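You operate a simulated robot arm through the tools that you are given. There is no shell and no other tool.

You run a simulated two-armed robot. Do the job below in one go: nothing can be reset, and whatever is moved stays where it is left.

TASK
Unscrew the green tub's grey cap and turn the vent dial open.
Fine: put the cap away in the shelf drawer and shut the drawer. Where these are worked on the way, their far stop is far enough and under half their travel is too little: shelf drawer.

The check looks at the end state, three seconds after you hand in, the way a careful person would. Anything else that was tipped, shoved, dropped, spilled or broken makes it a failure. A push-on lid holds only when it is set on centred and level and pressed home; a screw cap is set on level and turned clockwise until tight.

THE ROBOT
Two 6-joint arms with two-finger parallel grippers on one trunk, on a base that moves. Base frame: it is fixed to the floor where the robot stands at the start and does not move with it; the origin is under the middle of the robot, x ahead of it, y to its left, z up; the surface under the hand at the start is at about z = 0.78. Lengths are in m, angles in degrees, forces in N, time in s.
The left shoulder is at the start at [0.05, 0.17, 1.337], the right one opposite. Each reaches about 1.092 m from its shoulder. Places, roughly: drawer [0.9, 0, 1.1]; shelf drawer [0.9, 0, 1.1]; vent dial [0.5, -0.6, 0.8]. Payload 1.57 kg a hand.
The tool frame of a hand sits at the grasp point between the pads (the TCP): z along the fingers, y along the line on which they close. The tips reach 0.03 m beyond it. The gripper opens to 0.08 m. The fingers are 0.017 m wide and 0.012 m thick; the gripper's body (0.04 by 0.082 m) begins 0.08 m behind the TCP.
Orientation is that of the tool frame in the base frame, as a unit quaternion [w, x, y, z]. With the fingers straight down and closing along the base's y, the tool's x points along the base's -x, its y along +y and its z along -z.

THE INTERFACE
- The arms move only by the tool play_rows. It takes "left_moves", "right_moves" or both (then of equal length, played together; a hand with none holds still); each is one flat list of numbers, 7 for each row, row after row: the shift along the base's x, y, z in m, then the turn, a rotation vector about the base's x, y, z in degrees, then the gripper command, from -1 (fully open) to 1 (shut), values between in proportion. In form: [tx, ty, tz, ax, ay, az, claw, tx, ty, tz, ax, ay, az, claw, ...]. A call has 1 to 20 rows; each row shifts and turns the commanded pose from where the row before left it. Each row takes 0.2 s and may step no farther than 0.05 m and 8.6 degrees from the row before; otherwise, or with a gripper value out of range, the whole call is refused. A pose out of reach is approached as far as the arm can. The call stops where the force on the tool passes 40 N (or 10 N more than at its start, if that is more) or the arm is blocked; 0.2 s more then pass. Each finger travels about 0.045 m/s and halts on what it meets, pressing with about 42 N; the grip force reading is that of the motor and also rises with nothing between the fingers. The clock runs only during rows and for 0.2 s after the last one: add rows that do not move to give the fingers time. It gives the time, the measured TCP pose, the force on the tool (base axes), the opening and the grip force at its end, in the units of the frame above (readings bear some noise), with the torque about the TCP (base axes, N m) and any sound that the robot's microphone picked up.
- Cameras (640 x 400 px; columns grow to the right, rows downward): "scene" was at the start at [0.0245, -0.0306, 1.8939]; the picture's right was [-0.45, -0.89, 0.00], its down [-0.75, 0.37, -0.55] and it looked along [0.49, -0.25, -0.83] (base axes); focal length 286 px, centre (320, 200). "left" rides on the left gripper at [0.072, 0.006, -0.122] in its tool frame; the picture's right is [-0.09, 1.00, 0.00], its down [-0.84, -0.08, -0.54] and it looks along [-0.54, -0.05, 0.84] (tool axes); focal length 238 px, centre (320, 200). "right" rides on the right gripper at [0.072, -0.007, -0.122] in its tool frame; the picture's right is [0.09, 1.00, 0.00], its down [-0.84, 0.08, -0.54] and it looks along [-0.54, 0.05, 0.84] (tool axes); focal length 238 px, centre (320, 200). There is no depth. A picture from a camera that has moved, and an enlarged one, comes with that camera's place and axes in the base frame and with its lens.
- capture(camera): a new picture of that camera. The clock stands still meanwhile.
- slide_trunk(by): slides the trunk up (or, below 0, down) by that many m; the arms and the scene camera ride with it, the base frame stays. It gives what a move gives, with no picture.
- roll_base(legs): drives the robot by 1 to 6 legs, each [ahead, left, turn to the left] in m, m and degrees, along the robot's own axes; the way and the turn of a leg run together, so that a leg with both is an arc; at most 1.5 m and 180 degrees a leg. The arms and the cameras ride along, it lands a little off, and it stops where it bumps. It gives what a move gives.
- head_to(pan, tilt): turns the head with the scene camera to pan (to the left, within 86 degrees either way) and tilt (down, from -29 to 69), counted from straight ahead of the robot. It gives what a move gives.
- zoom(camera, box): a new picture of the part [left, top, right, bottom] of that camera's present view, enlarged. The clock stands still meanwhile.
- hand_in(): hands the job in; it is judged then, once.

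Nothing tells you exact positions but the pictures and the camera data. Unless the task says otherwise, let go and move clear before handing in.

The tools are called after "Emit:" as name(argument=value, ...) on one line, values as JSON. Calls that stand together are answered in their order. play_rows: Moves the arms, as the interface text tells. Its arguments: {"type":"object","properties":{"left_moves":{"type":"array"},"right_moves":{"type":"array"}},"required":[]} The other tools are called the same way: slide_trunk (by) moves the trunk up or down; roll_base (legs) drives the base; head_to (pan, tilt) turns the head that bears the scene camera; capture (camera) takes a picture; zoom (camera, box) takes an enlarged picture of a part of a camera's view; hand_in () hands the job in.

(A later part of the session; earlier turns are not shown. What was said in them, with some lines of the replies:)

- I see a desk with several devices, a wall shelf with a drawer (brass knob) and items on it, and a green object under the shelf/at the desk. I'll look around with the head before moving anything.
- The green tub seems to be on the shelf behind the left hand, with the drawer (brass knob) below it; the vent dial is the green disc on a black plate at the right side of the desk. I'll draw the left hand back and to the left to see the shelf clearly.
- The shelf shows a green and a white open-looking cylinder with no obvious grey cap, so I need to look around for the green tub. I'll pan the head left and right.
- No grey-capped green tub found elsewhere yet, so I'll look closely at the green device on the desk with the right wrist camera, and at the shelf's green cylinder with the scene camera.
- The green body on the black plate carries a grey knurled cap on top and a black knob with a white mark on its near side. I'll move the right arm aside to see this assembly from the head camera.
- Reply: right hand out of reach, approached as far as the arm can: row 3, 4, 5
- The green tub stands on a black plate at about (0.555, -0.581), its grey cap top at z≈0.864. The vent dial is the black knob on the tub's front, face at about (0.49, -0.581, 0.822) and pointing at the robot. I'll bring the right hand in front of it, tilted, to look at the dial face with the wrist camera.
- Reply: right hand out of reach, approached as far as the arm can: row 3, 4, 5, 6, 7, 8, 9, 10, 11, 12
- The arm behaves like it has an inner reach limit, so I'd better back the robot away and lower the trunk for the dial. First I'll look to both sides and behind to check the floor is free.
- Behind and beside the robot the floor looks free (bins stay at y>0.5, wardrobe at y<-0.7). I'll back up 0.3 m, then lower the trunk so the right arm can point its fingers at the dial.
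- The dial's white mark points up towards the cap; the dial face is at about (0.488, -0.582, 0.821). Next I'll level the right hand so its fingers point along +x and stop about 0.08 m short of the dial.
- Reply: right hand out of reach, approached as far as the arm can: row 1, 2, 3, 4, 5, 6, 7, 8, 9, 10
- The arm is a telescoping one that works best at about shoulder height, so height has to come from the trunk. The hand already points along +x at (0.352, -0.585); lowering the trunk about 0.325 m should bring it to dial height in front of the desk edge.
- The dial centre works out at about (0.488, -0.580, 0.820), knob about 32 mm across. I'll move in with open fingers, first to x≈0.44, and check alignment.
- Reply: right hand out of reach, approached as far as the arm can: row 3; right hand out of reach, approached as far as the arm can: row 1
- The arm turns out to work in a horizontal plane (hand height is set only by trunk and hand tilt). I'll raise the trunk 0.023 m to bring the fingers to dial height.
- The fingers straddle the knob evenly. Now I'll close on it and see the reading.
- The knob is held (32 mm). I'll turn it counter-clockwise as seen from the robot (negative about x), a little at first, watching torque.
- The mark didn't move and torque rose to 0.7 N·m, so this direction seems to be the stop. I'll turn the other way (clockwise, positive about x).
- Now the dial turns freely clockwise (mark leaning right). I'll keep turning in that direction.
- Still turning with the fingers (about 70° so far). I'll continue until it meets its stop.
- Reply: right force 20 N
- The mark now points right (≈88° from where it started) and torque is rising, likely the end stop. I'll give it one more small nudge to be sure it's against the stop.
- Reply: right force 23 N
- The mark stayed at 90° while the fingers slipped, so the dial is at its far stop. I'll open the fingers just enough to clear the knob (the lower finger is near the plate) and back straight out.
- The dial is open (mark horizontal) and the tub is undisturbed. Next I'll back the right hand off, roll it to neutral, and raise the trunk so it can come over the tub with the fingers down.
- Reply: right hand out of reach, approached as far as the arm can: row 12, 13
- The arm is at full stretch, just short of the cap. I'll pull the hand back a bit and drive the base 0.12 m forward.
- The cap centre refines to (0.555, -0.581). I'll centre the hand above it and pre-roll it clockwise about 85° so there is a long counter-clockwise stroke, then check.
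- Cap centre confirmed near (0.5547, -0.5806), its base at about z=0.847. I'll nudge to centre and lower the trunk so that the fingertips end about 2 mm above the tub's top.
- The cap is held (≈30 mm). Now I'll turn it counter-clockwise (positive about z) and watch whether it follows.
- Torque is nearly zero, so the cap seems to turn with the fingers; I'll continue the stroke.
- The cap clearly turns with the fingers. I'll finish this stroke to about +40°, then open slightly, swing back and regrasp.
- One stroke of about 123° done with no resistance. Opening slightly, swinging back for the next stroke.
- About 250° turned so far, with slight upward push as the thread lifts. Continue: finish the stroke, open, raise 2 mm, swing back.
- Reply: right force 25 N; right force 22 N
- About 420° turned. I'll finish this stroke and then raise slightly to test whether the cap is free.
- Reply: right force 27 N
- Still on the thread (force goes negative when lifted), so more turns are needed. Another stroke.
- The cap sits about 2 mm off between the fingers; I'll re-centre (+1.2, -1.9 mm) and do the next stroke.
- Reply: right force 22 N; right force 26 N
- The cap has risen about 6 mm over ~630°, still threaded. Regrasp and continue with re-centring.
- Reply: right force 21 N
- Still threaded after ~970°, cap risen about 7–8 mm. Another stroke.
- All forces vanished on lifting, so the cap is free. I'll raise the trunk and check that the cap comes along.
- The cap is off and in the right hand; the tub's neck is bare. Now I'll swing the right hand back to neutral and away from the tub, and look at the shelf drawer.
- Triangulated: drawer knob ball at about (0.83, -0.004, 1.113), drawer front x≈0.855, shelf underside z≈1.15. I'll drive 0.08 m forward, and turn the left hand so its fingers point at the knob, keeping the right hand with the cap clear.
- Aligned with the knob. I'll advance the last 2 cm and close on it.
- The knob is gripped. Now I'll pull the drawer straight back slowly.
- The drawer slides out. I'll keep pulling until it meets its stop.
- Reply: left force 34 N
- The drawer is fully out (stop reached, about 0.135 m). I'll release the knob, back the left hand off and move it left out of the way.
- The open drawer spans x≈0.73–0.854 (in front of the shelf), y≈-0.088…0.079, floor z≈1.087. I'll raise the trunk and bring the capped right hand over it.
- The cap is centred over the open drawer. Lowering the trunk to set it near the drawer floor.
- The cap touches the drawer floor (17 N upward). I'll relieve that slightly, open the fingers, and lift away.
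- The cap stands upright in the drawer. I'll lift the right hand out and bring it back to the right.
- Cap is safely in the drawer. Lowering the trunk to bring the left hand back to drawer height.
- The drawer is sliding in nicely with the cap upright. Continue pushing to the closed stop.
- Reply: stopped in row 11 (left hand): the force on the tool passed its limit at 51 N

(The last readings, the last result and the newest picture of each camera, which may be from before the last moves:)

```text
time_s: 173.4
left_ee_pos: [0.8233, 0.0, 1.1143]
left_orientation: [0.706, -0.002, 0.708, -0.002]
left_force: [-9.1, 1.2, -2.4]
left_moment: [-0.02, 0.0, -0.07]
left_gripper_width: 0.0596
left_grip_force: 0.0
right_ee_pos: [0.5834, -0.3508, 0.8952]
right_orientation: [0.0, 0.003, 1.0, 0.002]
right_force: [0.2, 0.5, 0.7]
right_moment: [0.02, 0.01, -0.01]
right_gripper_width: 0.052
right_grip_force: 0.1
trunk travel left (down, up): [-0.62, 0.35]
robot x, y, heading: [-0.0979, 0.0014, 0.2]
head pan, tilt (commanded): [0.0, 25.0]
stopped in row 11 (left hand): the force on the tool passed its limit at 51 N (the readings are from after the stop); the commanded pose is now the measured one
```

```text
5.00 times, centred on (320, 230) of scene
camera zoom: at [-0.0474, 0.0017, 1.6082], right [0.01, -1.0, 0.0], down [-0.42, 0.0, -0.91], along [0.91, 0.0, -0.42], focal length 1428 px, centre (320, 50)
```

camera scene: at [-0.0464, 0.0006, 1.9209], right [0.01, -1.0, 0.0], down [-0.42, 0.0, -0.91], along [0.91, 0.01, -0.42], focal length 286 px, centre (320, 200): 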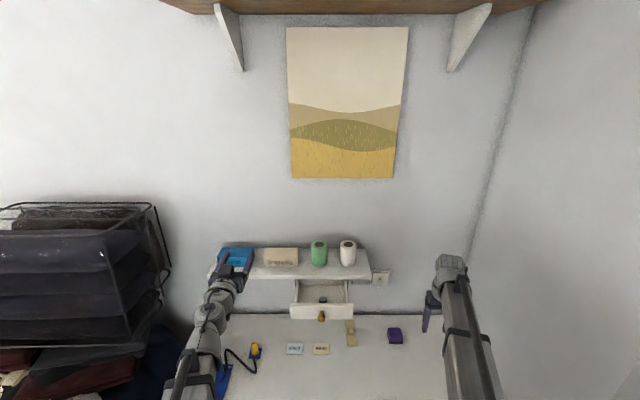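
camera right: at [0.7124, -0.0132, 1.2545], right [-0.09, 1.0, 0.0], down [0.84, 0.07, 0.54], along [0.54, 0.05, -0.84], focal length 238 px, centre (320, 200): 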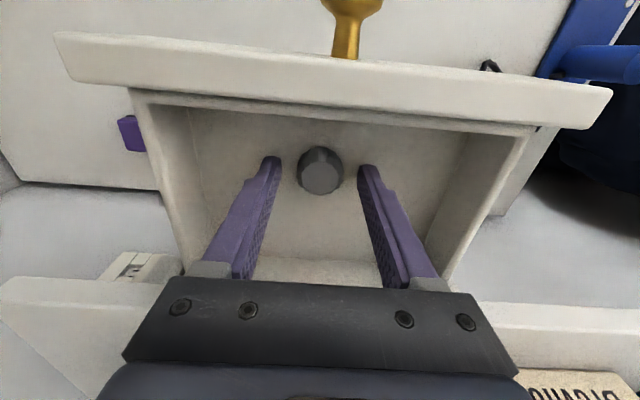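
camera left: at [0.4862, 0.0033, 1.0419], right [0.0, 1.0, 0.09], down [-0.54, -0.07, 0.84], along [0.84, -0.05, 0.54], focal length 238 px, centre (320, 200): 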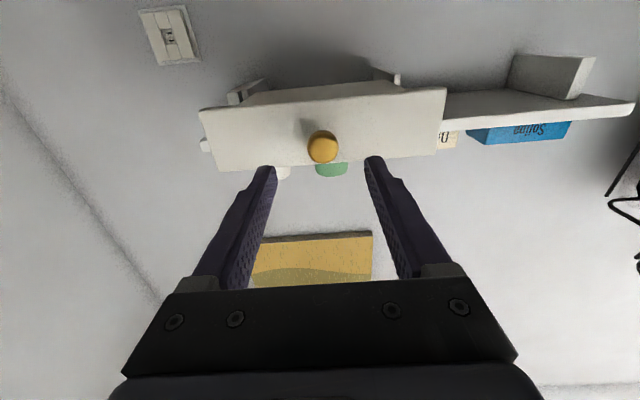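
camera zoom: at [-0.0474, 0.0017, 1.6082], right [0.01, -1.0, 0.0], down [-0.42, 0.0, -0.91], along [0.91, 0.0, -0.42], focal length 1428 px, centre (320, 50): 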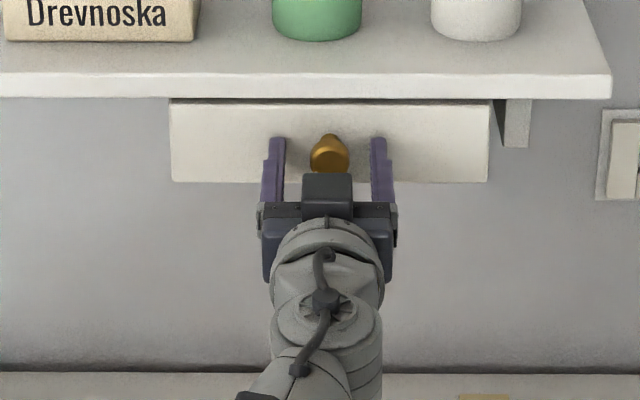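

The drawer is shut against its stop. I'll back the left hand straight out and then check everything.

Emit:
play_rows(left_moves=[-0.01, 0, 0, 0, 0, 0, -0.5, -0.02, 0, 0, 0, 0, 0, -0.5, -0.03, 0, 0, 0, 0, 0, -0.5, -0.04, 0, 0, 0, 0, 0, -0.5, -0.04, 0, 0, 0, 0, 0, -0.5, 0, 0.04, 0, 0, 0, 0, -0.5, 0, 0.04, 0, 0, 0, 0, -0.5, 0, 0.04, 0, 0, 0, 0, -0.5, 0, 0.04, 0, 0, 0, 0, -0.5])

Emit:
capture(camera="scene")

Emit:
zoom(camera="scene", box=[180, 150, 400, 290])

Emit:
capture(camera="right")

```text
time_s: 175.4
left_ee_pos: [0.6843, 0.1592, 1.1132]
left_orientation: [0.706, -0.002, 0.709, -0.002]
left_force: [0.8, -0.3, 0.2]
left_moment: [0.0, 0.02, 0.03]
left_gripper_width: 0.06
left_grip_force: 0.2
right_ee_pos: [0.5852, -0.35, 0.8943]
right_orientation: [0.0, 0.003, 1.0, 0.002]
right_force: [0.9, 0.3, -0.4]
right_moment: [0.01, -0.04, -0.04]
right_gripper_width: 0.0517
right_grip_force: 0.1
trunk travel left (down, up): [-0.62, 0.35]
robot x, y, heading: [-0.0935, -0.0031, 0.5]
head pan, tilt (commanded): [0.0, 25.0]
```

```text
taken
camera scene: at [-0.0464, 0.002, 1.6079], right [0.01, -1.0, 0.0], down [-0.42, 0.0, -0.91], along [0.91, 0.0, -0.42], focal length 286 px, centre (320, 200)
```

scene: 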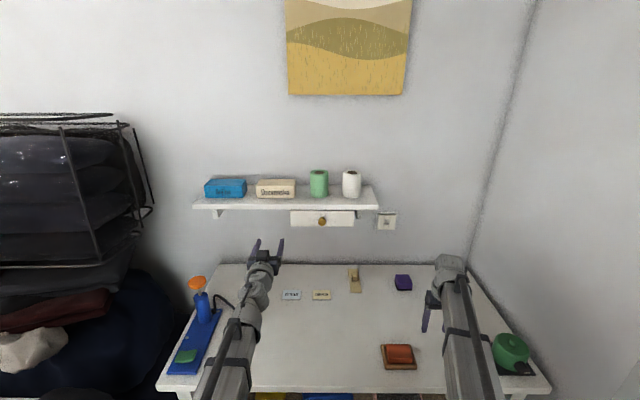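

```text
2.86 times, centred on (290, 220) of scene
camera zoom: at [-0.0464, 0.002, 1.6079], right [0.01, -1.0, 0.0], down [-0.42, 0.0, -0.91], along [0.91, 0.0, -0.42], focal length 816 px, centre (406, 143)
```

zoom: 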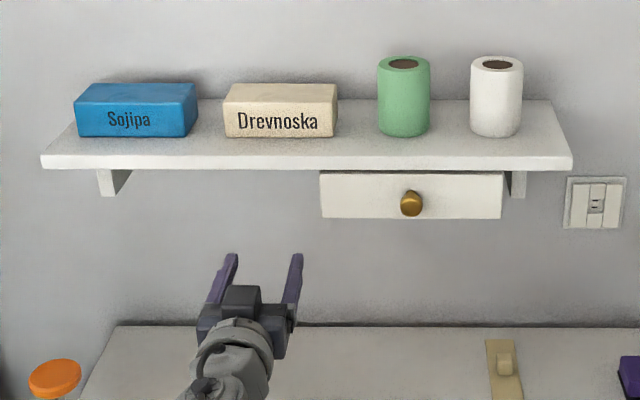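

```text
taken
camera right: at [0.512, -0.3551, 1.0166], right [-0.09, 1.0, 0.0], down [0.84, 0.07, 0.54], along [0.54, 0.05, -0.84], focal length 238 px, centre (320, 200)
```

right: 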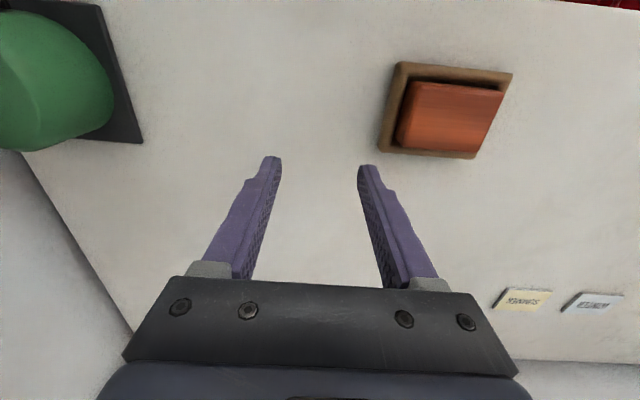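

Emit:
zoom(camera="scene", box=[280, 195, 360, 245])

Emit:
head_to(pan=-35, tilt=40)

Emit:
capture(camera="scene")

```text
8.00 times, centred on (320, 220) of scene
camera zoom: at [-0.0464, 0.002, 1.6079], right [0.01, -1.0, 0.0], down [-0.42, 0.0, -0.91], along [0.91, 0.0, -0.42], focal length 2285 px, centre (320, 40)
```

zoom: 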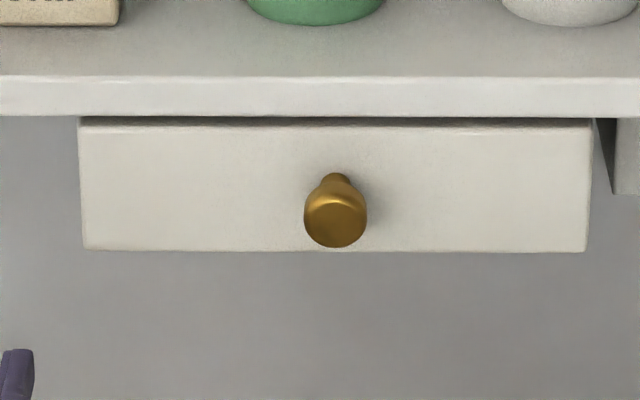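

```text
time_s: 176.4
left_ee_pos: [0.6854, 0.1588, 1.1139]
left_orientation: [0.705, -0.001, 0.709, -0.002]
left_force: [-0.2, 0.5, 0.4]
left_moment: [0.0, 0.02, 0.0]
left_gripper_width: 0.06
left_grip_force: 0.1
right_ee_pos: [0.5846, -0.3506, 0.8947]
right_orientation: [0.001, 0.003, 1.0, 0.001]
right_force: [0.3, -1.2, 0.2]
right_moment: [0.03, 0.01, 0.01]
right_gripper_width: 0.052
right_grip_force: 0.0
trunk travel left (down, up): [-0.62, 0.35]
robot x, y, heading: [-0.0979, -0.0006, 0.2]
head pan, tilt (commanded): [-35.0, 40.0]
```

```text
taken
camera scene: at [-0.0686, -0.0472, 1.5846], right [-0.57, -0.82, 0.0], down [-0.53, 0.37, -0.77], along [0.63, -0.44, -0.64], focal length 286 px, centre (320, 200)
```

scene: 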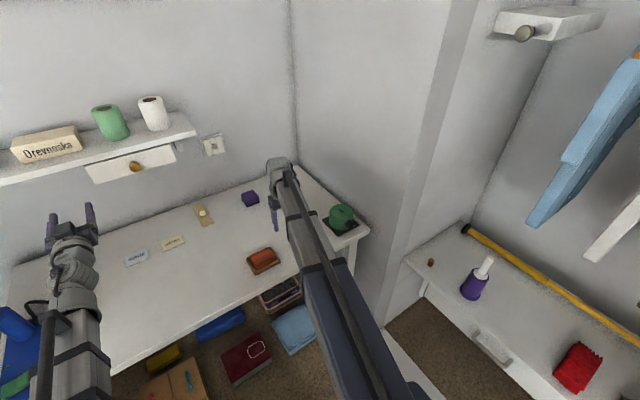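

Emit:
zoom(camera="scene", box=[310, 190, 380, 240])

```text
8.00 times, centred on (345, 215) of scene
camera zoom: at [-0.0686, -0.0472, 1.5846], right [-0.57, -0.82, 0.0], down [-0.53, 0.37, -0.77], along [0.63, -0.44, -0.64], focal length 2285 px, centre (120, 80)
```

zoom: 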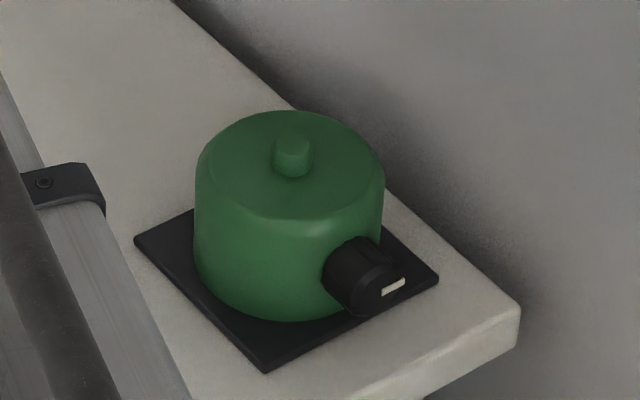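

The tub stands upright with its neck bare, and the dial's mark is at its far stop. The cap is in the drawer, the drawer is shut flush, and both hands are empty and clear. Handing in.

Emit:
hand_in()

```text
The job is handed in.
```

I unscrewed the grey cap from the green tub, opened the vent dial, put the cap in the shelf drawer and shut the drawer. The job is handed in; I have no result from the check yet.

- **Vent dial:** I turned it clockwise about 90° to its far stop. Counter-clockwise was blocked, so I took the far clockwise stop as open; the dial has no label to confirm this.
- **Cap:** It took a little over three and a half turns to come free. I set it upright on the drawer floor.
- **Shelf drawer:** I pulled it out to its far stop, about 0.135 m, and pushed it back in until it met the closed stop. In the last picture the drawer front is back where it started.
- **Surroundings:** The tub is still upright in its place, and the other items on the shelf and desk look undisturbed. Both hands are empty and clear.
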